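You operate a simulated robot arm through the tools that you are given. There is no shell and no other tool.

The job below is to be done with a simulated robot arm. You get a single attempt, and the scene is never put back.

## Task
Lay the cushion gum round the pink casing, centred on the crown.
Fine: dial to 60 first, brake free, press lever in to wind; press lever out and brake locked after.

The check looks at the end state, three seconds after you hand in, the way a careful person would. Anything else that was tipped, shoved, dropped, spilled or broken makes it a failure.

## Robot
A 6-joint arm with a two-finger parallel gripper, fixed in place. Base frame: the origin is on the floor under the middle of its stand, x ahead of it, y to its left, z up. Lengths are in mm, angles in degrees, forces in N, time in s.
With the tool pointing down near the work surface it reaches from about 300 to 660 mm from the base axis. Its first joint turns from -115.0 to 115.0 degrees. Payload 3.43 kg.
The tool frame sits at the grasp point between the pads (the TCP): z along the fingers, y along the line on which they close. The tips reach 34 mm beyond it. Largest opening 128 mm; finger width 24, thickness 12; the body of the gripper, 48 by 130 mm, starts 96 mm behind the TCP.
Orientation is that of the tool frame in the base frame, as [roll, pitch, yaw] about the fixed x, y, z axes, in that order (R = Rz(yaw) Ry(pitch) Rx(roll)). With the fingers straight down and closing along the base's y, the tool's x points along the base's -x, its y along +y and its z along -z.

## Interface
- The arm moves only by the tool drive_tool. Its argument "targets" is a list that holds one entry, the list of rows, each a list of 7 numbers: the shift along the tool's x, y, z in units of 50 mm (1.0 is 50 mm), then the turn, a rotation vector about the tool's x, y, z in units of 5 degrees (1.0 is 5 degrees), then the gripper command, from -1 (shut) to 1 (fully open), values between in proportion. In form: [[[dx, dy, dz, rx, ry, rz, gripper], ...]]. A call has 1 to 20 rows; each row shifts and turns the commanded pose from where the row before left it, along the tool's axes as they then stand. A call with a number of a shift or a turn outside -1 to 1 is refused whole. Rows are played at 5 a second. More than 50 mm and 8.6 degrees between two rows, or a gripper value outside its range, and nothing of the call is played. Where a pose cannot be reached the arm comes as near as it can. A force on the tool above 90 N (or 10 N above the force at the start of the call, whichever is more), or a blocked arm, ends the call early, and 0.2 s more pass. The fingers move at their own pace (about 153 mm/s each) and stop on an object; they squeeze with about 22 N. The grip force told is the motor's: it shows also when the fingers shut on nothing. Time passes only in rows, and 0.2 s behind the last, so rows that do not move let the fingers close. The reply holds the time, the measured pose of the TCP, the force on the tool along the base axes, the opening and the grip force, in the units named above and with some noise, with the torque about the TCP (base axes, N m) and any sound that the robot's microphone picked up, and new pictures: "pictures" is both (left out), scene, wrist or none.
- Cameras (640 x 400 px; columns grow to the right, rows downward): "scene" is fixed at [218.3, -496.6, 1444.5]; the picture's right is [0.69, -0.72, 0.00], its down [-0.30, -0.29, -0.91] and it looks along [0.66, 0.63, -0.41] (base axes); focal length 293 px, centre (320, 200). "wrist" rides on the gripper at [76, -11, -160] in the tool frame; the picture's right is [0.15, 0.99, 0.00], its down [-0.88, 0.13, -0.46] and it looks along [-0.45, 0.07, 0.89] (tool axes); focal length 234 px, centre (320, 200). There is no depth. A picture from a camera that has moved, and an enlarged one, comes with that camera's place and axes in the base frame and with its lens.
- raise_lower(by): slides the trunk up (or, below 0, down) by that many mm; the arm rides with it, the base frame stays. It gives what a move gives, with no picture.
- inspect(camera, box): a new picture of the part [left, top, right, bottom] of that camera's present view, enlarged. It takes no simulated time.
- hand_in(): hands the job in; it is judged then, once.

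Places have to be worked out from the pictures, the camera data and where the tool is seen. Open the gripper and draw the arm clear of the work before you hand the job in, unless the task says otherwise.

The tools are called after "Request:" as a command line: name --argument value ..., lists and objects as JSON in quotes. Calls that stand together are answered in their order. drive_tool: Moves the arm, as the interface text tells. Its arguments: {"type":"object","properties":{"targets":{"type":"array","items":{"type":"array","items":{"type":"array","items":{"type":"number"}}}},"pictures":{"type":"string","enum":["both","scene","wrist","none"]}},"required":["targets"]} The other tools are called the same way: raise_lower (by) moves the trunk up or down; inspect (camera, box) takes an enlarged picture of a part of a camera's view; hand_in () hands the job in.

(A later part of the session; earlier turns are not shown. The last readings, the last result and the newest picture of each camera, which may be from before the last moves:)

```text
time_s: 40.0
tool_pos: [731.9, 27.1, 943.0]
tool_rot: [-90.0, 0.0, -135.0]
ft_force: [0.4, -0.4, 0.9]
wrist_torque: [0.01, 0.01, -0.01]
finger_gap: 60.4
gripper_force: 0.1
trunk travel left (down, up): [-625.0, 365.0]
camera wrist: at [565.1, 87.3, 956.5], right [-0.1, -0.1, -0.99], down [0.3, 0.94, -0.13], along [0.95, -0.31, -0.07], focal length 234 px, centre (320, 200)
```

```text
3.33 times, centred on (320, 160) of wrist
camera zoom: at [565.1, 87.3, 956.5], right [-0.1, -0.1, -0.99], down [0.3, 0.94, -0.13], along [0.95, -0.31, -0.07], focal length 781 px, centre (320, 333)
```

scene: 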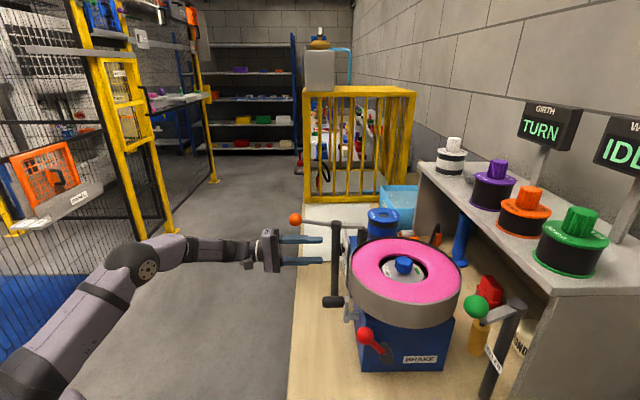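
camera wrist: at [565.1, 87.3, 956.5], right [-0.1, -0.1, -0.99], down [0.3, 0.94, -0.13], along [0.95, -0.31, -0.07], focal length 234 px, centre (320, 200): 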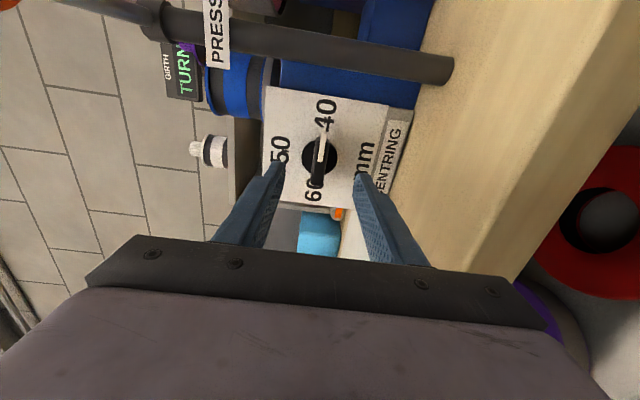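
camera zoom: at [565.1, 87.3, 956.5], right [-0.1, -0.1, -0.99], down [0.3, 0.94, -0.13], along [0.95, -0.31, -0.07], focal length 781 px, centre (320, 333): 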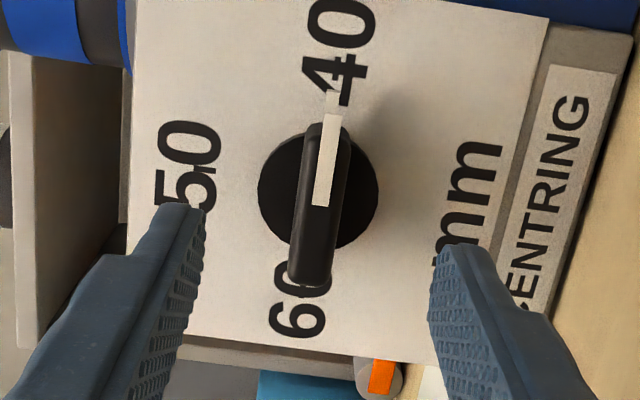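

The bar front is about 75 mm ahead of the TCP and the disc face about 90. I advance 53 mm so the tips stop just above the disc, then close on the bar.

Request:
drive_tool --targets '[[[-0.03, 0, 0.53, 0, 0, 0, -0.06], [0, 0, 0.53, 0, 0, 0, -0.06], [0, 0, 0, 0, 0, 0, -0.06]]]' --pictures "wrist"

Request:
inspect --camera "wrist" --box '[240, 100, 400, 220]'

```text
time_s: 40.8
tool_pos: [769.8, -8.5, 944.5]
tool_rot: [-90.0, -0.1, -135.1]
ft_force: [-1.0, -0.1, -0.1]
wrist_torque: [-0.02, 0.0, 0.02]
finger_gap: 60.4
gripper_force: 0.1
trunk travel left (down, up): [-625.0, 365.0]
camera wrist: at [603.1, 52.0, 958.7], right [-0.1, -0.1, -0.99], down [0.3, 0.94, -0.13], along [0.95, -0.31, -0.07], focal length 234 px, centre (320, 200)
```

wrist: 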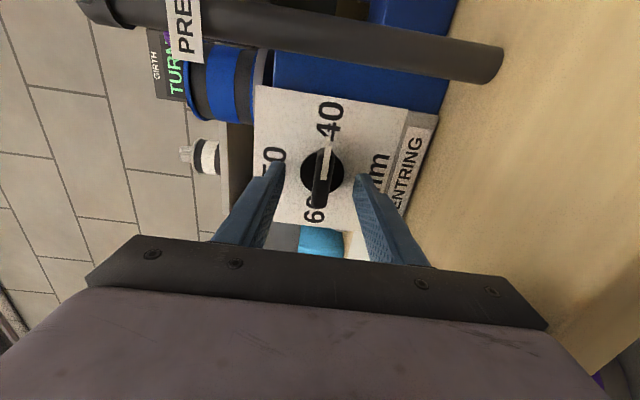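

```text
3.33 times, centred on (320, 160) of wrist
camera zoom: at [603.1, 52.0, 958.7], right [-0.1, -0.1, -0.99], down [0.3, 0.94, -0.13], along [0.95, -0.31, -0.07], focal length 781 px, centre (320, 333)
```

zoom: 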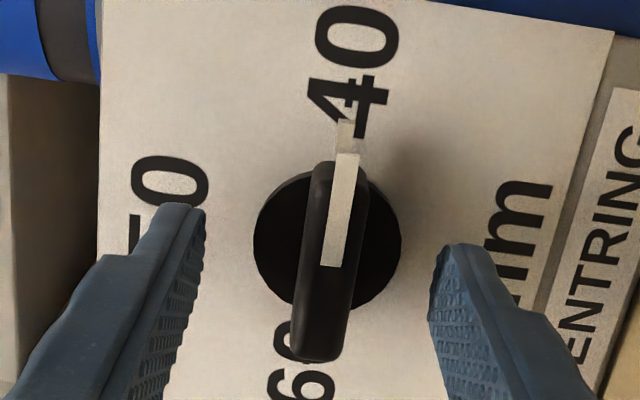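

The bar front is roughly 28 mm ahead of the TCP, and the tips reach 34 mm. I go 7 mm deeper, lower 2.5 mm, and close on the bar.

Request:
drive_tool --targets '[[[0, 0.05, 0.14, 0, 0, 0, -0.06], [0, 0, 0, 0, 0, 0, -0.5], [0, 0, 0, 0, 0, 0, -1], [0, 0, 0, 0, 0, 0, -1]]]' --pictures "wrist"

Request:
inspect --camera "wrist" --box '[240, 100, 400, 220]'

```text
time_s: 41.8
tool_pos: [776.5, -12.1, 943.3]
tool_rot: [-90.0, 0.0, -135.2]
ft_force: [1.8, 0.2, 3.1]
wrist_torque: [-0.03, 0.04, -0.38]
finger_gap: 37.7
gripper_force: 43.9
trunk travel left (down, up): [-625.0, 365.0]
camera wrist: at [608.1, 48.1, 956.8], right [-0.1, -0.1, -0.99], down [0.3, 0.94, -0.13], along [0.95, -0.31, -0.07], focal length 234 px, centre (320, 200)
```

wrist: 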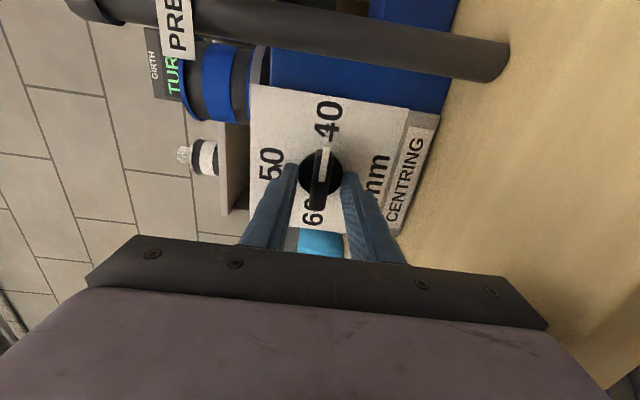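

```text
3.33 times, centred on (320, 160) of wrist
camera zoom: at [608.1, 48.1, 956.8], right [-0.1, -0.1, -0.99], down [0.3, 0.94, -0.13], along [0.95, -0.31, -0.07], focal length 781 px, centre (320, 333)
```

zoom: 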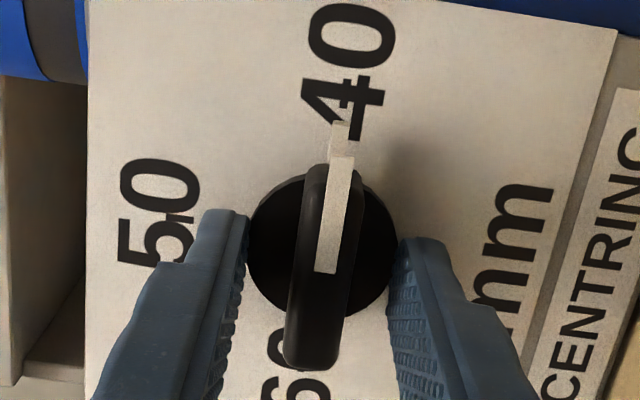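

Gap 37.7 mm means the tips hold the disc rim, not the bar. I open, back off 6 mm, and close again on the bar.

Request:
drive_tool --targets '[[[0, 0, 0, 0, 0, 0, -0.06], [0, 0, -0.12, 0, 0, 0, -0.06], [0, 0, 0, 0, 0, 0, -0.5], [0, 0, 0, 0, 0, 0, -1], [0, 0, 0, 0, 0, 0, -1]]]' --pictures "wrist"

Request:
inspect --camera "wrist" --box '[240, 100, 400, 220]'

```text
time_s: 43.0
tool_pos: [770.3, -8.1, 944.3]
tool_rot: [-89.9, 0.1, -135.2]
ft_force: [5.0, -0.8, 7.0]
wrist_torque: [0.08, 0.04, -0.26]
finger_gap: 13.9
gripper_force: 45.0
trunk travel left (down, up): [-625.0, 365.0]
camera wrist: at [603.5, 52.2, 956.5], right [-0.1, -0.1, -0.99], down [0.3, 0.94, -0.13], along [0.95, -0.31, -0.06], focal length 234 px, centre (320, 200)
```

wrist: 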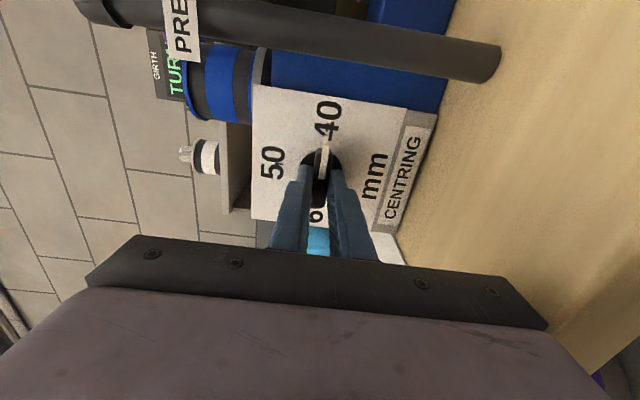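

```text
3.33 times, centred on (320, 160) of wrist
camera zoom: at [603.5, 52.2, 956.5], right [-0.1, -0.1, -0.99], down [0.3, 0.94, -0.13], along [0.95, -0.31, -0.06], focal length 781 px, centre (320, 333)
```

zoom: 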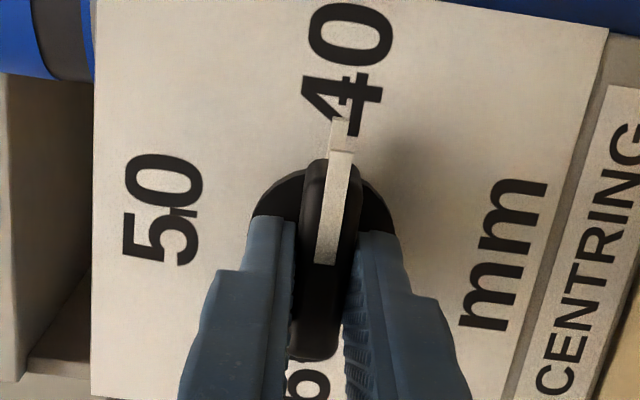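

Gap 13.9 mm: the bar is held. I turn it counter-clockwise (toward 50) by 45° first and check.

Request:
drive_tool --targets '[[[0, 0, 0, 0, 0, -1, -1], [0, 0, 0, 0, 0, -1, -1], [0, 0, 0, 0, 0, -1, -1], [0, 0, 0, 0, 0, -1, -1], [0, 0, 0, 0, 0, -1, -1], [0, 0, 0, 0, 0, -1, -1], [0, 0, 0, 0, 0, -1, -1], [0, 0, 0, 0, 0, -1, -1], [0, 0, 0, 0, 0, -1, -1]]]' --pictures "wrist"

Request:
inspect --camera "wrist" --box '[240, 100, 400, 220]'

```text
time_s: 45.0
tool_pos: [770.6, -7.5, 942.1]
tool_rot: [-90.0, -45.0, -135.2]
ft_force: [-14.2, 5.5, 2.3]
wrist_torque: [0.53, 0.5, 0.98]
finger_gap: 14.0
gripper_force: 45.3
trunk travel left (down, up): [-625.0, 365.0]
camera wrist: at [624.4, 73.0, 1005.5], right [-0.57, -0.57, -0.6], down [0.05, 0.7, -0.71], along [0.82, -0.44, -0.37], focal length 234 px, centre (320, 200)
```

wrist: 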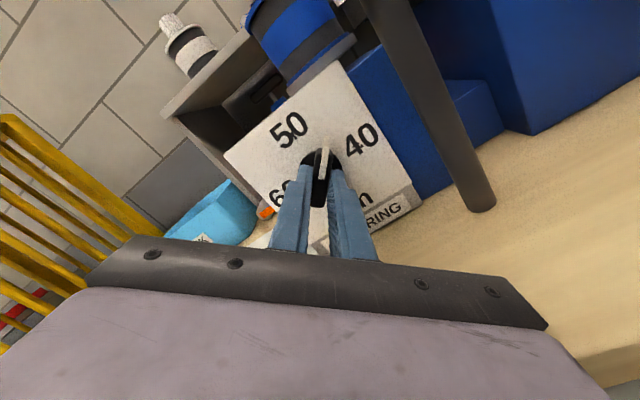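

```text
3.33 times, centred on (320, 160) of wrist
camera zoom: at [624.4, 73.0, 1005.5], right [-0.57, -0.57, -0.6], down [0.05, 0.7, -0.71], along [0.82, -0.44, -0.37], focal length 781 px, centre (320, 333)
```

zoom: 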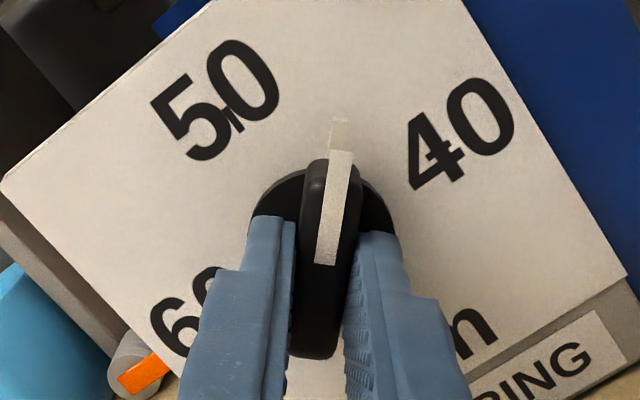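

The pointer moved with the gripper and is now midway between 40 and 50. I continue another 45°.

Request:
drive_tool --targets '[[[0, 0, 0, 0, 0, -1, -1], [0, 0, 0, 0, 0, -1, -1], [0, 0, 0, 0, 0, -1, -1], [0, 0, 0, 0, 0, -1, -1], [0, 0, 0, 0, 0, -1, -1], [0, 0, 0, 0, 0, -1, -1], [0, 0, 0, 0, 0, -1, -1], [0, 0, 0, 0, 0, -1, -1], [0, 0, 0, 0, 0, -1, -1]]]'

Request:
inspect --camera "wrist" --box '[240, 100, 400, 220]'

```text
time_s: 47.0
tool_pos: [768.2, -9.4, 941.9]
tool_rot: [169.2, -90.0, -34.6]
ft_force: [-31.4, 1.0, -12.0]
wrist_torque: [-0.53, -0.66, 0.13]
finger_gap: 14.0
gripper_force: 45.0
trunk travel left (down, up): [-625.0, 365.0]
camera wrist: at [664.1, 112.0, 1019.3], right [-0.7, -0.7, 0.15], down [-0.41, 0.23, -0.88], along [0.58, -0.68, -0.45], focal length 234 px, centre (320, 200)
```

scene: 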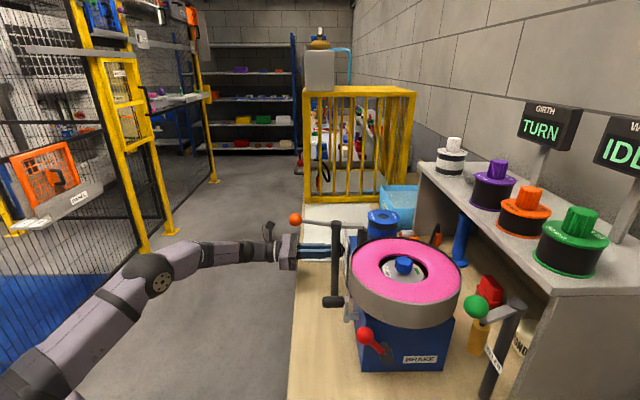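
wrist: 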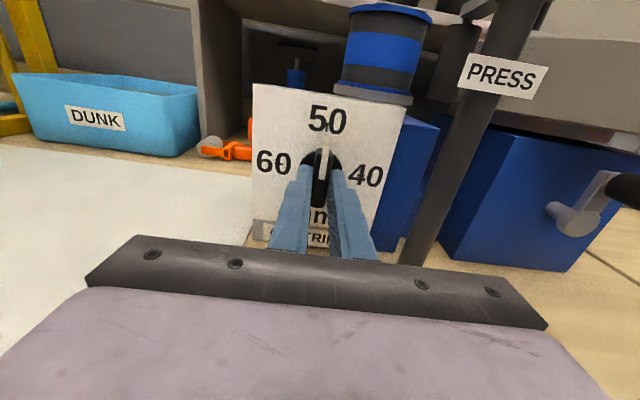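

```text
3.33 times, centred on (320, 160) of wrist
camera zoom: at [664.1, 112.0, 1019.3], right [-0.7, -0.7, 0.15], down [-0.41, 0.23, -0.88], along [0.58, -0.68, -0.45], focal length 781 px, centre (320, 333)
```

zoom: 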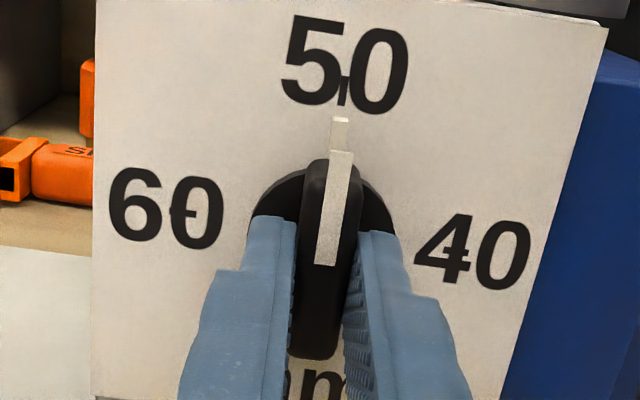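

Pointer is at 50. To avoid the joint limit I release, back off 45 mm, roll the tool back by 180° and regrasp.

Request:
drive_tool --targets '[[[0, 0, 0, 0, 0, 0, -0.06], [0, 0, -0.45, 0, 0, 0, -0.06], [0, 0, -0.45, 0, 0, 0, -0.06], [0, 0, 0, 0, 0, 1, -0.06], [0, 0, 0, 0, 0, 1, -0.06], [0, 0, 0, 0, 0, 1, -0.06], [0, 0, 0, 0, 0, 1, -0.06], [0, 0, 0, 0, 0, 1, -0.06], [0, 0, 0, 0, 0, 1, -0.06], [0, 0, 0, 0, 0, 1, -0.06], [0, 0, 0, 0, 0, 1, -0.06], [0, 0, 0, 0, 0, 1, -0.06], [0, 0, 0, 0, 0, 1, -0.06], [0, 0, 0, 0, 0, 1, -0.06], [0, 0, 0, 0, 0, 1, -0.06], [0, 0, 0, 0, 0, 1, -0.06], [0, 0, 0, 0, 0, 1, -0.06], [0, 0, 0, 0, 0, 1, -0.06], [0, 0, 0, 0, 0, 1, -0.06]]]' --pictures "wrist"

```text
time_s: 51.0
tool_pos: [739.0, 23.2, 942.7]
tool_rot: [-90.0, -9.9, -135.2]
ft_force: [-0.7, -0.5, 0.3]
wrist_torque: [0.0, 0.01, 0.01]
finger_gap: 60.0
gripper_force: 0.0
trunk travel left (down, up): [-625.0, 365.0]
camera wrist: at [575.0, 84.9, 967.9], right [-0.22, -0.22, -0.95], down [0.28, 0.92, -0.28], along [0.93, -0.33, -0.14], focal length 234 px, centre (320, 200)
```

wrist: 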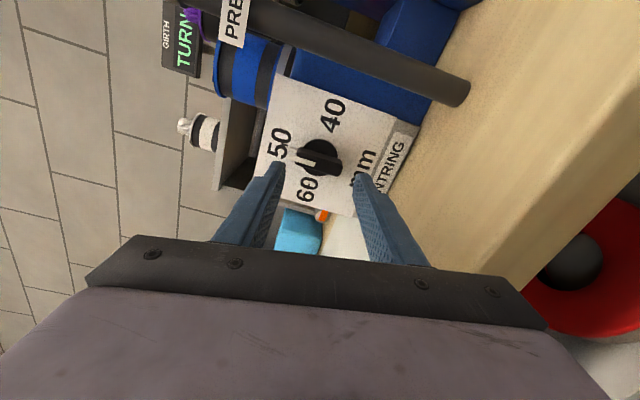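

The pointer stays at 50. I continue the roll by 100° so the camera is below and the fingers close horizontally.

Request:
drive_tool --targets '[[[0, 0, 0, 0, 0, 1, -0.06], [0, 0, 0, 0, 0, 1, -0.06], [0, 0, 0, 0, 0, 1, -0.06], [0, 0, 0, 0, 0, 1, -0.06], [0, 0, 0, 0, 0, 1, -0.06], [0, 0, 0, 0, 0, 1, -0.06], [0, 0, 0, 0, 0, 1, -0.06], [0, 0, 0, 0, 0, 1, -0.06], [0, 0, 0, 0, 0, 1, -0.06], [0, 0, 0, 0, 0, 1, -0.06], [0, 0, 0, 0, 0, 1, -0.06], [0, 0, 0, 0, 0, 1, -0.06], [0, 0, 0, 0, 0, 1, -0.06], [0, 0, 0, 0, 0, 1, -0.06], [0, 0, 0, 0, 0, 1, -0.06], [0, 0, 0, 0, 0, 1, -0.06], [0, 0, 0, 0, 0, 1, -0.06], [0, 0, 0, 0, 0, 1, -0.06], [0, 0, 0, 0, 0, 1, -0.06], [0, 0, 0, 0, 0, 1, -0.06]]]' --pictures "wrist"

Request:
inspect --camera "wrist" --box '[240, 100, 400, 220]'

```text
time_s: 55.2
tool_pos: [739.1, 23.2, 942.7]
tool_rot: [106.1, 89.9, 60.9]
ft_force: [0.2, -0.8, 0.3]
wrist_torque: [0.01, 0.0, -0.01]
finger_gap: 60.2
gripper_force: 0.0
trunk travel left (down, up): [-625.0, 365.0]
camera wrist: at [618.2, 128.8, 868.8], right [0.7, 0.7, -0.14], down [-0.23, 0.41, 0.88], along [0.67, -0.58, 0.45], focal length 234 px, centre (320, 200)
```

wrist: 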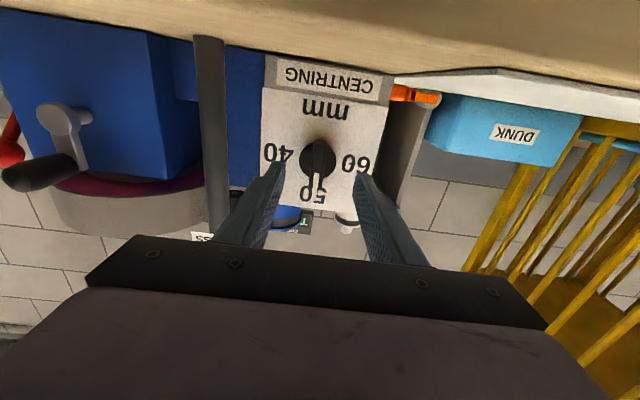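

```text
3.33 times, centred on (320, 160) of wrist
camera zoom: at [618.2, 128.8, 868.8], right [0.7, 0.7, -0.14], down [-0.23, 0.41, 0.88], along [0.67, -0.58, 0.45], focal length 781 px, centre (320, 333)
```

zoom: 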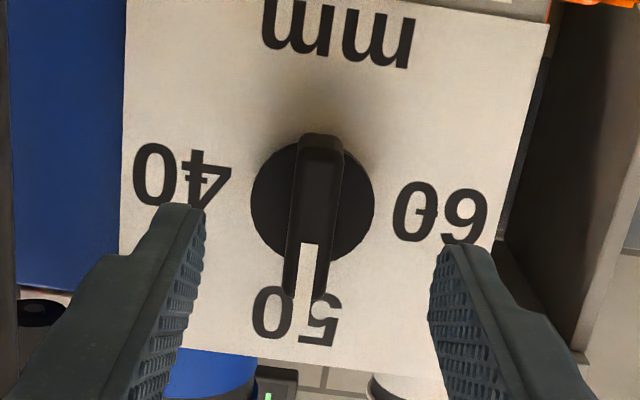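

The bar is vertical and about 2 mm to the machine side and 2 mm above the tool axis. I advance 44 mm with those corrections and grip.

Request:
drive_tool --targets '[[[-0.04, -0.05, 0.44, 0, 0, 0, -0.06], [0, 0, 0.44, 0, 0, 0, -0.06], [0, 0, 0, 0, 0, 0, -0.5], [0, 0, 0, 0, 0, 0, -1], [0, 0, 0, 0, 0, 0, -1]]]' --pictures "wrist"

Request:
inspect --camera "wrist" --box '[240, 100, 400, 220]'

```text
time_s: 56.4
tool_pos: [768.2, -9.4, 943.5]
tool_rot: [156.1, 90.0, 111.0]
ft_force: [-4.5, -1.0, -0.5]
wrist_torque: [-0.06, -0.07, 0.24]
finger_gap: 13.7
gripper_force: 45.9
trunk travel left (down, up): [-625.0, 365.0]
camera wrist: at [647.2, 96.5, 870.5], right [0.7, 0.7, -0.15], down [-0.23, 0.41, 0.88], along [0.67, -0.59, 0.45], focal length 234 px, centre (320, 200)
```

wrist: 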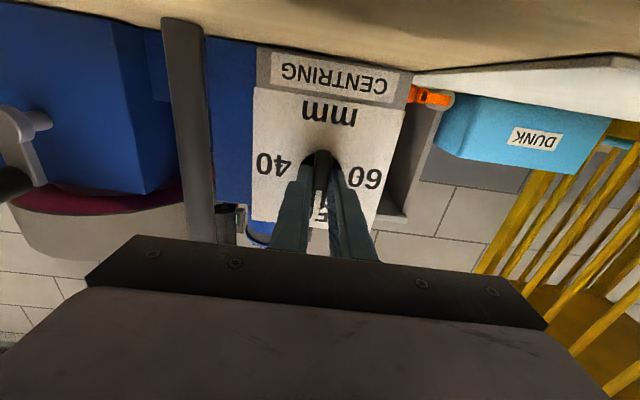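

```text
3.33 times, centred on (320, 160) of wrist
camera zoom: at [647.2, 96.5, 870.5], right [0.7, 0.7, -0.15], down [-0.23, 0.41, 0.88], along [0.67, -0.59, 0.45], focal length 781 px, centre (320, 333)
```

zoom: 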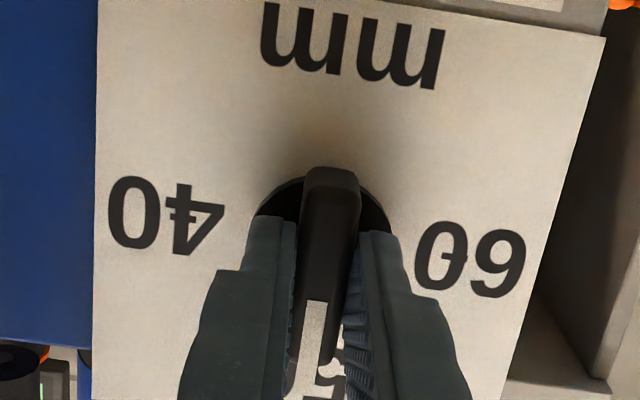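

The bar is held with little side force. I turn the remaining 90° counter-clockwise toward 60.

Request:
drive_tool --targets '[[[0, 0, 0, 0, 0, -1, -1], [0, 0, 0, 0, 0, -1, -1], [0, 0, 0, 0, 0, -1, -1], [0, 0, 0, 0, 0, -1, -1], [0, 0, 0, 0, 0, -1, -1], [0, 0, 0, 0, 0, -1, -1], [0, 0, 0, 0, 0, -1, -1], [0, 0, 0, 0, 0, -1, -1], [0, 0, 0, 0, 0, -1, -1], [0, 0, 0, 0, 0, -1, -1], [0, 0, 0, 0, 0, -1, -1], [0, 0, 0, 0, 0, -1, -1], [0, 0, 0, 0, 0, -1, -1], [0, 0, 0, 0, 0, -1, -1], [0, 0, 0, 0, 0, -1, -1], [0, 0, 0, 0, 0, -1, -1], [0, 0, 0, 0, 0, -1, -1]]]' --pictures "wrist"

Request:
inspect --camera "wrist" --box '[240, 100, 400, 220]'

```text
time_s: 60.0
tool_pos: [769.4, -9.6, 945.1]
tool_rot: [-90.0, 4.9, -135.2]
ft_force: [-10.2, 3.3, -1.2]
wrist_torque: [-0.07, -0.13, 1.15]
finger_gap: 13.7
gripper_force: 45.3
trunk travel left (down, up): [-625.0, 365.0]
camera wrist: at [601.1, 50.6, 950.6], right [-0.04, -0.04, -1.0], down [0.31, 0.95, -0.05], along [0.95, -0.31, -0.03], focal length 234 px, centre (320, 200)
```

wrist: 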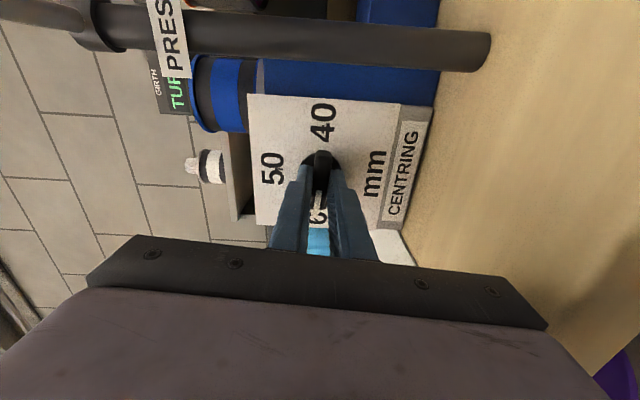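

```text
3.33 times, centred on (320, 160) of wrist
camera zoom: at [601.1, 50.6, 950.6], right [-0.04, -0.04, -1.0], down [0.31, 0.95, -0.05], along [0.95, -0.31, -0.03], focal length 781 px, centre (320, 333)
```

zoom: 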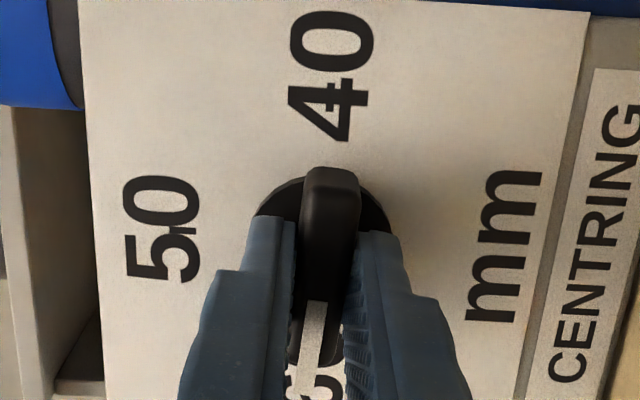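

About 5° remain. I turn the last step, then release and back off to read the pointer.

Request:
drive_tool --targets '[[[0, 0, 0, 0, 0, -1, -1], [0, 0, 0, 0, 0, 0, -1]]]' --pictures "none"

Request:
drive_tool --targets '[[[0, 0, 0, 0, 0, 0, -0.06], [0, 0, -0.1, 0, 0, 0, -0.06], [0, 0, -0.6, 0, 0, 0, -0.06], [0, 0, -0.9, 0, 0, 0, -0.06]]]'

Request:
inspect --camera "wrist" --box '[240, 80, 400, 200]'

```text
time_s: 60.6
tool_pos: [768.8, -9.4, 943.9]
tool_rot: [-90.1, 0.0, -135.1]
ft_force: [-13.6, 5.0, -4.0]
wrist_torque: [0.1, 0.15, 0.83]
finger_gap: 13.7
gripper_force: 44.9
trunk travel left (down, up): [-625.0, 365.0]
```

```text
time_s: 61.6
tool_pos: [714.0, 46.3, 942.0]
tool_rot: [-90.0, -0.1, -135.2]
ft_force: [0.1, -0.2, 0.0]
wrist_torque: [0.0, -0.01, 0.03]
finger_gap: 60.3
gripper_force: 0.1
trunk travel left (down, up): [-625.0, 365.0]
camera wrist: at [547.4, 106.4, 954.7], right [-0.1, -0.1, -0.99], down [0.3, 0.94, -0.13], along [0.95, -0.31, -0.07], focal length 234 px, centre (320, 200)
```

scene: 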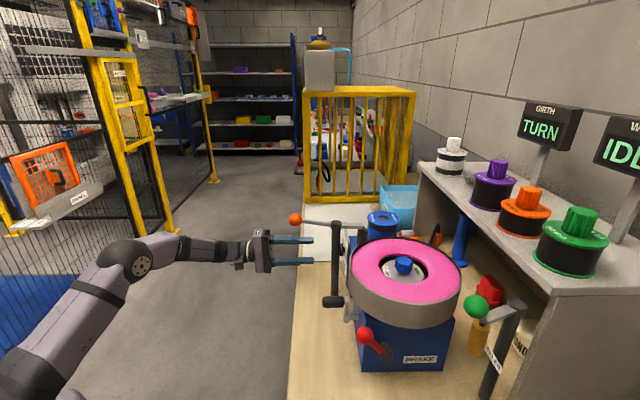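
wrist: 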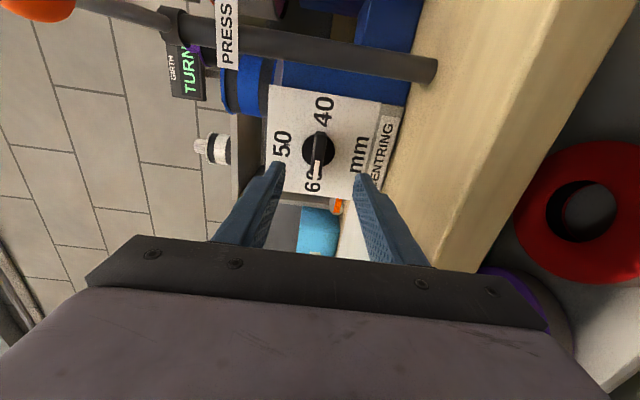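

```text
3.33 times, centred on (320, 140) of wrist
camera zoom: at [547.4, 106.4, 954.7], right [-0.1, -0.1, -0.99], down [0.3, 0.94, -0.13], along [0.95, -0.31, -0.07], focal length 781 px, centre (320, 400)
```

zoom: 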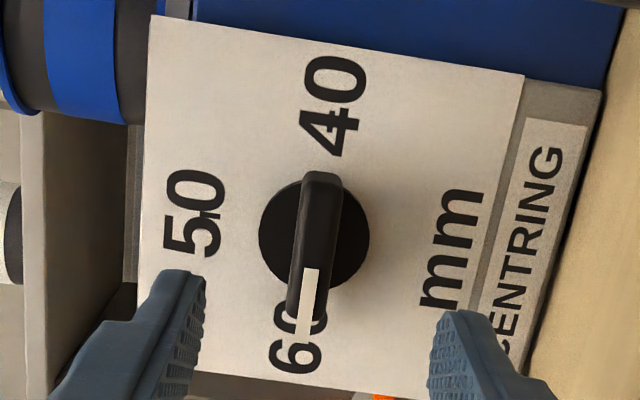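

The pointer now sits on 60. Next is the brake: I back away from the dial, raise the trunk, and bring the tool to pointing down.

Request:
drive_tool --targets '[[[0, 0, -0.95, 0, 0, 0, -0.06], [0, 0, -0.95, 0, 0, 0, -0.06], [0, 0, -0.95, 0, 0, 0, -0.06], [0.95, 0, 0, 0, 0, 0, -0.06], [0.95, 0, 0, 0, 0, 0, -0.06]]]' --pictures "none"

Request:
raise_lower --by 260

Request:
drive_tool --targets '[[[0, 0, 0, -1, 0, 0, 1], [0, 0, 0, -1, 0, 0, 1], [0, 0, 0, -1, 0, 0, 1], [0, 0, 0, -1, 0, 0, 1], [0, 0, 0, -1, 0, 0, 1], [0, 0, 0, -1, 0, 0, 1], [0, 0, 0, -1, 0, 0, 1], [0, 0, 0, -1, 0, 0, 1], [0, 0, 0, -1, 0, 0, 1], [0, 0, 0, -1, 0, 0, 1], [0, 0, 0, -1, 0, 0, 1], [0, 0, 0, -1, 0, 0, 1], [0, 0, 0, -1, 0, 0, 1], [0, 0, 0, -1, 0, 0, 1], [0, 0, 0, -1, 0, 0, 1], [0, 0, 0, -1, 0, 0, 1], [0, 0, 0, -1, 0, 0, 1], [0, 0, 0, -1, 0, 0, 1]]]'

```text
time_s: 62.8
tool_pos: [542.7, 79.5, 941.7]
tool_rot: [-90.0, 0.1, -135.2]
ft_force: [-0.3, -0.7, 0.8]
wrist_torque: [0.0, -0.01, 0.01]
finger_gap: 60.3
gripper_force: 0.1
trunk travel left (down, up): [-625.0, 365.0]
```

```text
time_s: 65.5
tool_pos: [544.4, 80.2, 1201.5]
tool_rot: [-90.0, -0.1, -135.1]
ft_force: [-0.4, 0.4, -0.4]
wrist_torque: [0.03, -0.02, -0.01]
finger_gap: 60.5
gripper_force: 0.2
trunk travel left (down, up): [-885.0, 105.0]
```

```text
time_s: 69.3
tool_pos: [543.9, 81.2, 1202.8]
tool_rot: [179.9, 0.0, -135.1]
ft_force: [0.0, 0.3, 0.4]
wrist_torque: [0.03, -0.01, 0.0]
finger_gap: 128.0
gripper_force: 0.1
trunk travel left (down, up): [-885.0, 105.0]
camera wrist: at [497.6, 19.3, 1363.6], right [-0.8, 0.6, 0.0], down [0.53, 0.71, 0.46], along [0.27, 0.37, -0.89], focal length 234 px, centre (320, 200)
```

scene: 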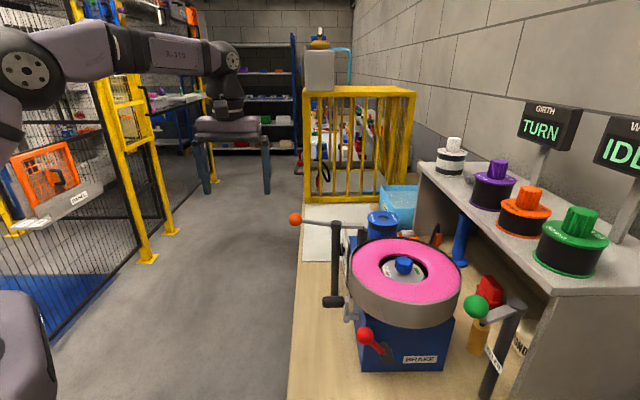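
wrist: 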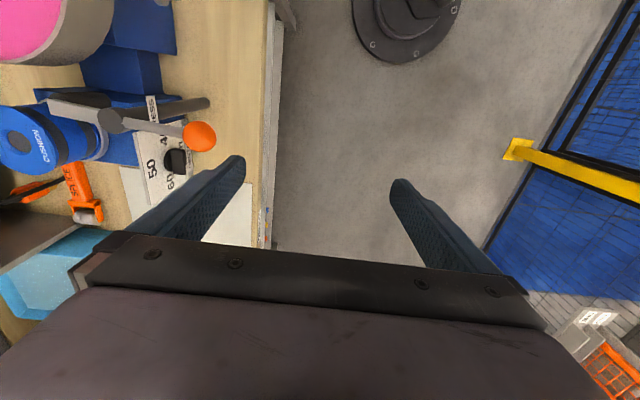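

Tool points down now. I go over to the brake side at the same height (well above the casing) to look at the brake face and crank.

Request:
drive_tool --targets '[[[0.78, -0.52, 0, 0, 0, 0, 1], [0.78, -0.52, 0, 0, 0, 0, 1], [0.78, -0.52, 0, 0, 0, 0, 1], [0.78, -0.52, 0, 0, 0, 0, 1], [0.78, -0.52, 0, 0, 0, 0, 1], [0.78, -0.52, 0, 0, 0, 0, 1], [0.78, -0.52, 0, 0, 0, 0, 1], [0.78, -0.52, 0, 0, 0, 0, 1], [0.78, -0.52, 0, 0, 0, 0, 1]]]'

Request:
inspect --camera "wrist" --box '[220, 60, 420, 230]'

```text
time_s: 71.3
tool_pos: [458.7, -336.9, 1201.7]
tool_rot: [179.8, 0.1, -135.0]
ft_force: [-1.0, -0.3, -0.9]
wrist_torque: [0.03, -0.01, 0.0]
finger_gap: 127.6
gripper_force: 0.1
trunk travel left (down, up): [-885.0, 105.0]
camera wrist: at [412.2, -397.0, 1363.1], right [-0.8, 0.6, 0.0], down [0.53, 0.71, 0.46], along [0.27, 0.37, -0.89], focal length 234 px, centre (320, 200)
```

scene: 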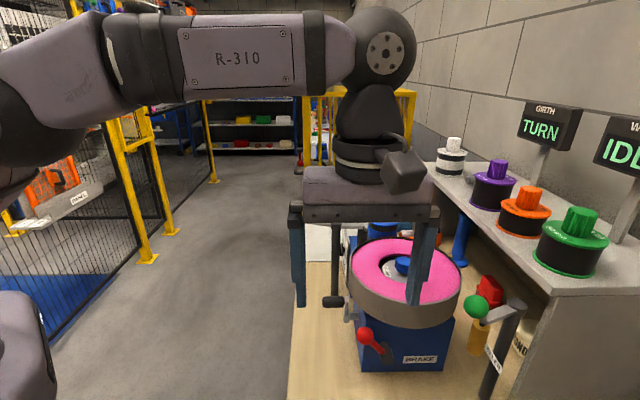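
wrist: 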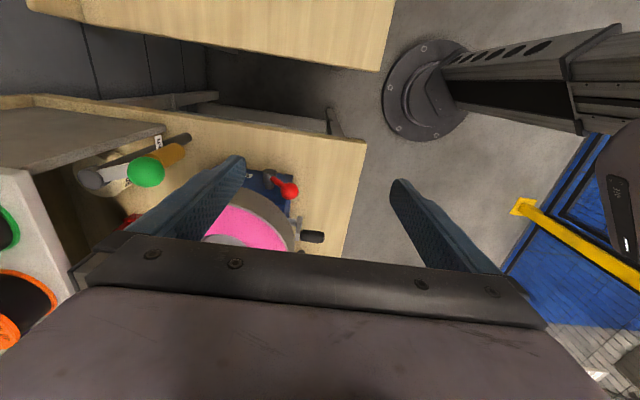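

```text
2.35 times, centred on (320, 145) of wrist
camera zoom: at [412.2, -397.0, 1363.1], right [-0.8, 0.6, 0.0], down [0.53, 0.71, 0.46], along [0.27, 0.37, -0.89], focal length 551 px, centre (320, 329)
```

zoom: 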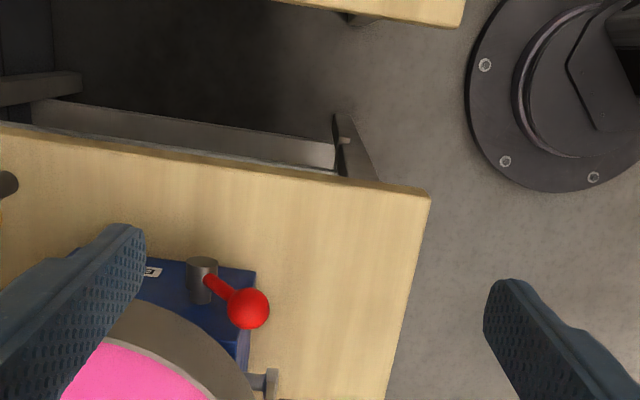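

The ball triangulates to about [562,-285,985]. I tilt the tool and drop in front of the brake face to look for marks and the lever's pivot.

Request:
drive_tool --targets '[[[0, 0, 0, 0, -1, 0, 1], [0, 0, 0, 0, -1, 0, 1], [0, 0, 0, 0, -1, 0, 1], [0, 0, 0, 0, -1, 0, 1], [0, 0, 0, 0, -1, 0, 1], [0, 0, 0, 0, -1, 0, 1], [0, 0, 0, 0, -1, 0, 1], [0, 0, 0, 0, -1, 0, 1], [0, 0, 0, 0, -0.6, 0, 1], [0.5, -0.15, 0.53, 0, 0, 0, 1], [0.5, -0.15, 0.53, 0, 0, 0, 1], [0.5, -0.15, 0.53, 0, 0, 0, 1], [0.5, -0.15, 0.53, 0, 0, 0, 1]]]' --pictures "wrist"

Request:
inspect --camera "wrist" --box '[220, 80, 420, 230]'

```text
time_s: 74.1
tool_pos: [479.8, -354.7, 1055.8]
tool_rot: [-179.9, 43.0, -135.1]
ft_force: [0.0, -0.6, -1.0]
wrist_torque: [0.0, -0.02, 0.05]
finger_gap: 128.0
gripper_force: 0.1
trunk travel left (down, up): [-885.0, 105.0]
camera wrist: at [370.2, -479.9, 1122.3], right [-0.77, 0.63, -0.1], down [0.14, 0.33, 0.93], along [0.62, 0.71, -0.34], focal length 234 px, centre (320, 200)
```

wrist: 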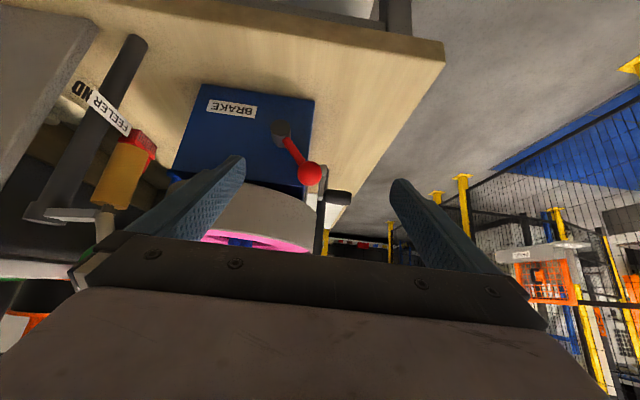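

```text
2.67 times, centred on (320, 155) of wrist
camera zoom: at [370.2, -479.9, 1122.3], right [-0.77, 0.63, -0.1], down [0.14, 0.33, 0.93], along [0.62, 0.71, -0.34], focal length 624 px, centre (320, 320)
```

zoom: 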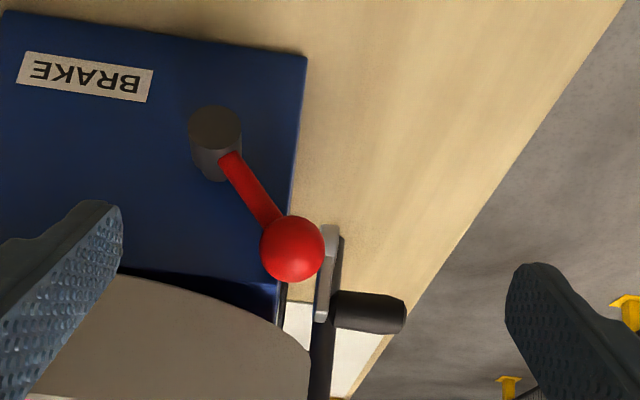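

No marks except BRAKE; the lever points up-left (about 45°), its pivot near [590,-320,930]. Its sweep passes under the casing rim, so I level the tool and turn its heading to reach the ball from the front.

Request:
drive_tool --targets '[[[0, 0, 0, 0, -1, 0, 1], [0, 0, 0, 0, -1, 0, 1], [0, 0, 0, 0, -1, 0, 1], [0, 0, 0, 0, -1, 0, 1], [0, 0, 0, 0, -1, 0, 1], [0, 0, 0, 0, -1, 0, 1], [0, 0, 0, 0, -1, 0, 1], [0, 0, 0, 0, -1, 0, 1], [0, 0, 0, 0, -1, 0, 1], [0, 0, 0, 0, -0.4, 0, 1], [0, 0, 0, 1, 0, 0, 1], [0, 0, 0, 1, 0, 0, 1], [0, 0, 0, 1, 0, 0, 1], [0, 0, 0, 1, 0, 0, 1], [0, 0, 0, 1, 0, 0, 1]]]' --pictures "none"

Request:
raise_lower --by -70

Request:
drive_tool --targets '[[[0, 0, 0, 0, 0, 0, 0.1], [0, 0, 0, 0, 0, 0, 0.1]]]'

```text
time_s: 77.3
tool_pos: [480.7, -354.1, 1054.5]
tool_rot: [-116.6, 89.9, -96.8]
ft_force: [0.4, 0.1, -0.2]
wrist_torque: [-0.03, -0.01, 0.02]
finger_gap: 127.9
gripper_force: 0.0
trunk travel left (down, up): [-885.0, 105.0]
```

```text
time_s: 78.4
tool_pos: [480.8, -354.6, 986.4]
tool_rot: [-80.1, 90.0, -60.3]
ft_force: [0.4, -0.3, -0.4]
wrist_torque: [-0.01, -0.05, -0.05]
finger_gap: 127.9
gripper_force: 0.0
trunk travel left (down, up): [-815.0, 175.0]
```

```text
time_s: 79.0
tool_pos: [481.1, -354.0, 986.1]
tool_rot: [-70.4, 90.0, -50.5]
ft_force: [-0.9, 0.1, -0.6]
wrist_torque: [0.03, -0.03, 0.01]
finger_gap: 70.4
gripper_force: 0.0
trunk travel left (down, up): [-815.0, 175.0]
camera wrist: at [333.6, -419.3, 911.9], right [-0.34, 0.93, -0.15], down [-0.47, -0.03, 0.88], along [0.81, 0.36, 0.45], focal length 234 px, centre (320, 200)
```

scene: 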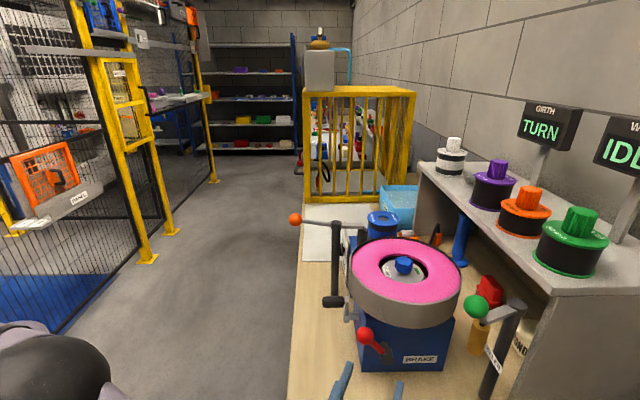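
wrist: 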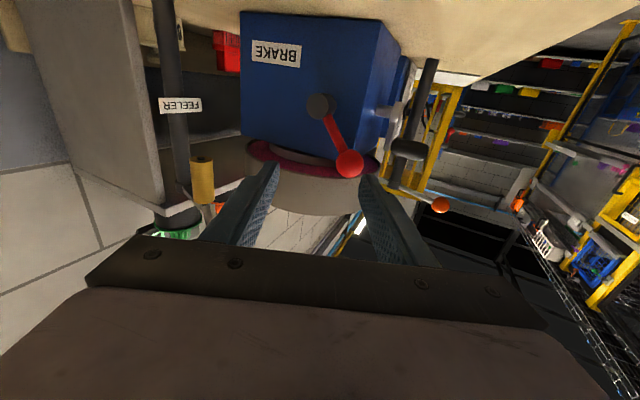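

The ball appears at about [562,-286,990], just above the box top and below the casing rim. I enlarge to check clearances before reaching in.

Request:
inspect --camera "wrist" --box '[230, 80, 430, 230]'

```text
2.67 times, centred on (330, 155) of wrist
camera zoom: at [333.6, -419.3, 911.9], right [-0.34, 0.93, -0.15], down [-0.47, -0.03, 0.88], along [0.81, 0.36, 0.45], focal length 624 px, centre (293, 320)
```

zoom: 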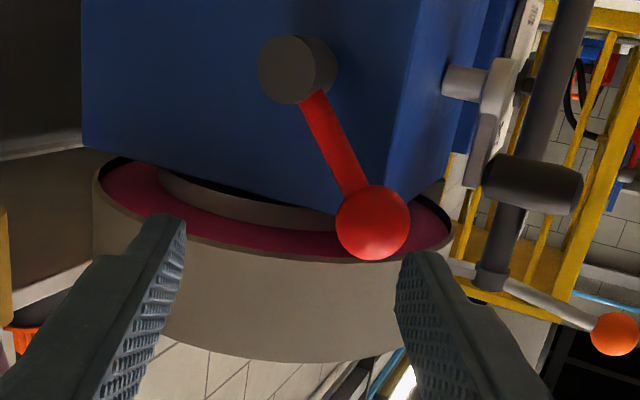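

The ball triangulates to [558.5,-287.5,990], pivot near [583,-324,936]. I move sideways and forward to straddle the ball with the fingers, then grip it.

Request:
drive_tool --targets '[[[-0.1, 0.72, 0, 0, 0, 0, -0.1], [0, 0, 0.55, 0, 0, 0, -0.1], [0, 0, 0.55, 0, 0, 0, -0.1], [0, 0, 0.56, 0, 0, 0, -0.1]]]' --pictures "both"

Request:
inspect --camera "wrist" --box '[230, 100, 430, 250]'

Request:
inspect --camera "scene" --box '[320, 270, 460, 390]'

```text
time_s: 80.0
tool_pos: [547.4, -289.6, 991.2]
tool_rot: [-47.2, 90.0, -27.4]
ft_force: [0.0, 1.0, -0.6]
wrist_torque: [0.0, -0.03, 0.0]
finger_gap: 57.4
gripper_force: 0.0
trunk travel left (down, up): [-815.0, 175.0]
camera wrist: at [399.4, -354.6, 917.1], right [-0.34, 0.93, -0.15], down [-0.47, -0.03, 0.88], along [0.81, 0.36, 0.45], focal length 234 px, centre (320, 200)
```

scene: 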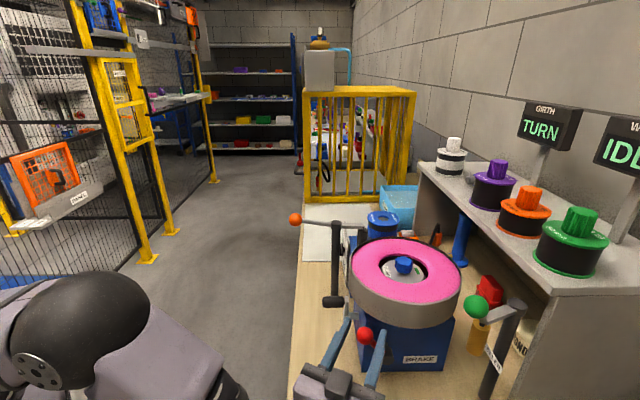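
wrist: 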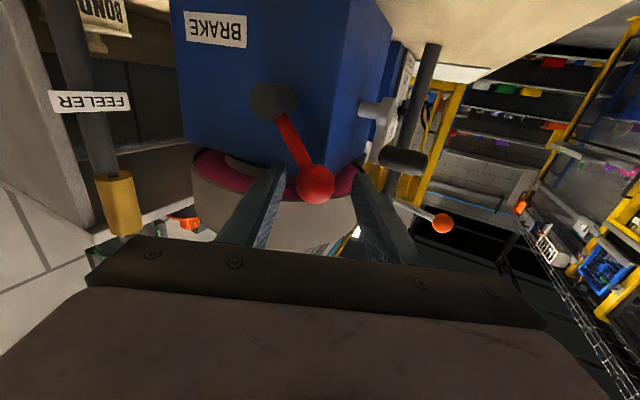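

```text
2.67 times, centred on (330, 175) of wrist
camera zoom: at [399.4, -354.6, 917.1], right [-0.34, 0.93, -0.15], down [-0.47, -0.03, 0.88], along [0.81, 0.36, 0.45], focal length 624 px, centre (293, 267)
```

zoom: 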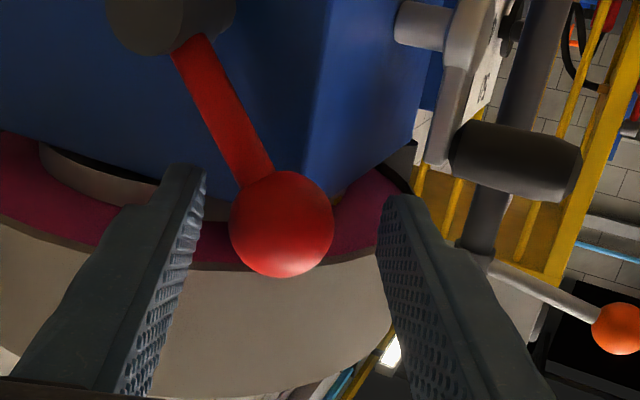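

```text
3.33 times, centred on (390, 330) of scene
camera zoom: at [218.3, -496.6, 1444.5], right [0.69, -0.72, 0.0], down [-0.3, -0.29, -0.91], along [0.66, 0.63, -0.41], focal length 977 px, centre (87, -233)
```

zoom: 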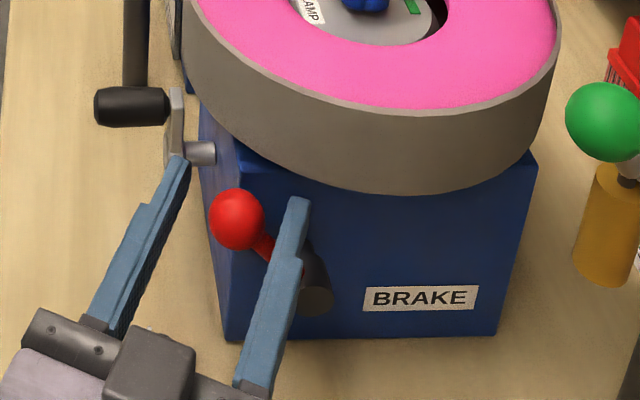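

The ball is centred between the fingers (16 mm radius, about 17 mm ahead of the TCP). I shift 3 mm and close on it.

Request:
drive_tool --targets '[[[0, -0.06, 0, 0, 0, 0, -0.3], [0, 0, 0, 0, 0, 0, -1], [0, 0, 0, 0, 0, 0, -1]]]' --pictures "wrist"

```text
time_s: 80.8
tool_pos: [547.9, -293.9, 991.6]
tool_rot: [125.7, 89.9, 145.6]
ft_force: [2.2, 1.0, -0.6]
wrist_torque: [0.1, -0.11, -0.03]
finger_gap: 30.9
gripper_force: 45.3
trunk travel left (down, up): [-815.0, 175.0]
camera wrist: at [400.0, -358.3, 916.5], right [-0.34, 0.93, -0.15], down [-0.47, -0.03, 0.88], along [0.81, 0.36, 0.45], focal length 234 px, centre (320, 200)
```

wrist: 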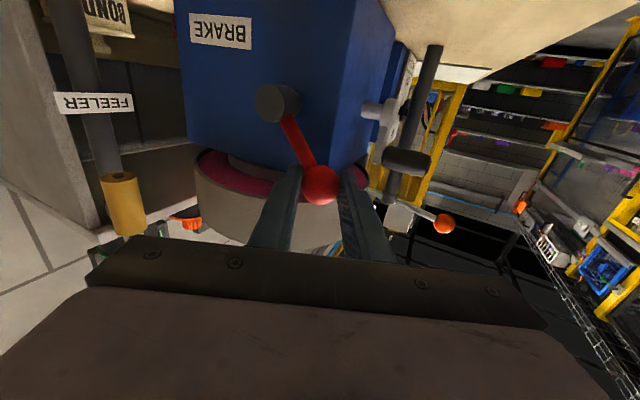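

The ball is held (31 mm). I test a small 5 mm move along the arc toward upright and watch the force.

Request:
drive_tool --targets '[[[-0.063, -0.07, 0.033, 0, 0, 0, -1], [0, 0, 0, 0, 0, 0, -1]]]' --pictures "none"

```text
time_s: 81.4
tool_pos: [548.2, -294.0, 991.1]
tool_rot: [136.1, 89.5, 156.3]
ft_force: [-19.0, 14.1, -19.1]
wrist_torque: [0.27, -0.78, 0.12]
finger_gap: 31.1
gripper_force: 44.8
trunk travel left (down, up): [-815.0, 175.0]
```

There was resistance of about 30 N without motion. I test the opposite direction the same way.

Request:
drive_tool --targets '[[[0.063, 0.07, -0.033, 0, 0, 0, -1], [0, 0, 0, 0, 0, 0, -1]]]' --pictures "none"

```text
time_s: 82.0
tool_pos: [547.1, -294.0, 990.3]
tool_rot: [-145.0, 89.8, -124.9]
ft_force: [-1.3, 9.9, -9.6]
wrist_torque: [-0.41, 1.11, 0.2]
finger_gap: 30.9
gripper_force: 44.6
trunk travel left (down, up): [-815.0, 175.0]
```

The reading suggests commands accumulate from the last commanded pose, so I'm back at the start point. I now step 6 mm in the downward direction.

Request:
drive_tool --targets '[[[0.076, 0.084, -0.04, 0, 0, 0, -1], [0, 0, 0, 0, 0, 0, -1]]]' --pictures "none"

```text
time_s: 82.6
tool_pos: [546.1, -293.1, 989.2]
tool_rot: [-53.7, 89.8, -34.0]
ft_force: [22.1, 1.4, 4.4]
wrist_torque: [-0.09, -1.07, -0.01]
finger_gap: 31.5
gripper_force: 45.3
trunk travel left (down, up): [-815.0, 175.0]
```

Neither direction yielded at about 25–30 N. I push further in the upright direction along the arc in small steps, up to roughly 12 mm past the start.

Request:
drive_tool --targets '[[[-0.076, -0.084, 0.04, 0, 0, 0, -1], [-0.063, -0.07, 0.033, 0, 0, 0, -1], [-0.063, -0.07, 0.033, 0, 0, 0, -1], [0, 0, 0, 0, 0, 0, -1]]]' --pictures "wrist"

```text
time_s: 83.6
tool_pos: [545.9, -294.1, 990.8]
tool_rot: [143.9, 89.2, 164.4]
ft_force: [-36.1, 17.7, -24.1]
wrist_torque: [-0.09, -0.08, 0.46]
finger_gap: 31.0
gripper_force: 45.1
trunk travel left (down, up): [-815.0, 175.0]
camera wrist: at [400.0, -360.2, 919.0], right [-0.35, 0.93, -0.14], down [-0.46, -0.04, 0.89], along [0.82, 0.37, 0.44], focal length 234 px, centre (320, 200)
```

wrist: 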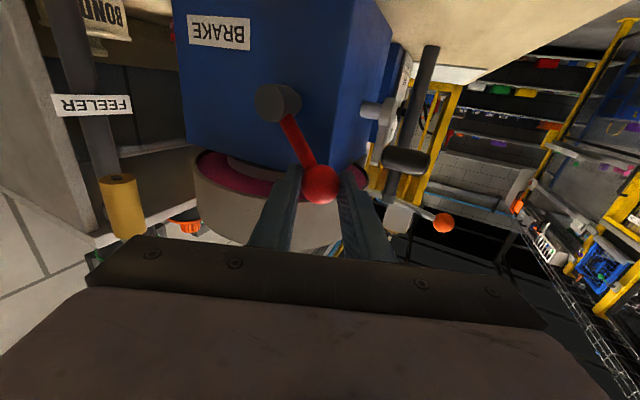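

Still fixed at 47 N, so this may be its stop. I test the other direction with a bigger displacement.

Request:
drive_tool --targets '[[[0.126, 0.14, -0.066, 0, 0, 0, -1], [0.076, 0.084, -0.04, 0, 0, 0, -1], [0.076, 0.084, -0.04, 0, 0, 0, -1], [0, 0, 0, 0, 0, 0, -1]]]' --pictures "wrist"

```text
time_s: 84.6
tool_pos: [542.2, -290.3, 986.2]
tool_rot: [-51.1, 89.5, -31.3]
ft_force: [18.7, -4.9, 13.2]
wrist_torque: [-0.67, -1.64, 0.22]
finger_gap: 31.5
gripper_force: 45.2
trunk travel left (down, up): [-815.0, 175.0]
camera wrist: at [396.0, -354.8, 911.4], right [-0.33, 0.93, -0.15], down [-0.48, -0.03, 0.88], along [0.81, 0.37, 0.46], focal length 234 px, centre (320, 200)
```

wrist: 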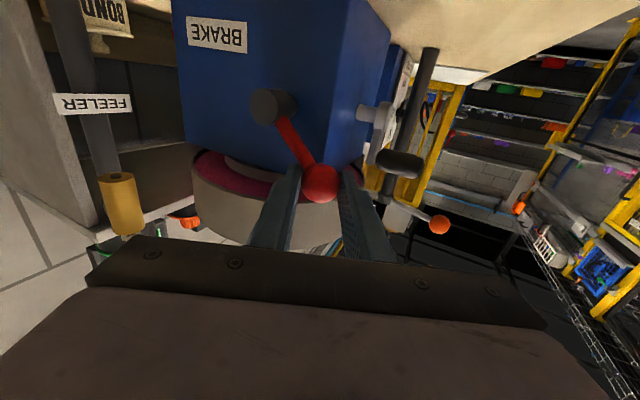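

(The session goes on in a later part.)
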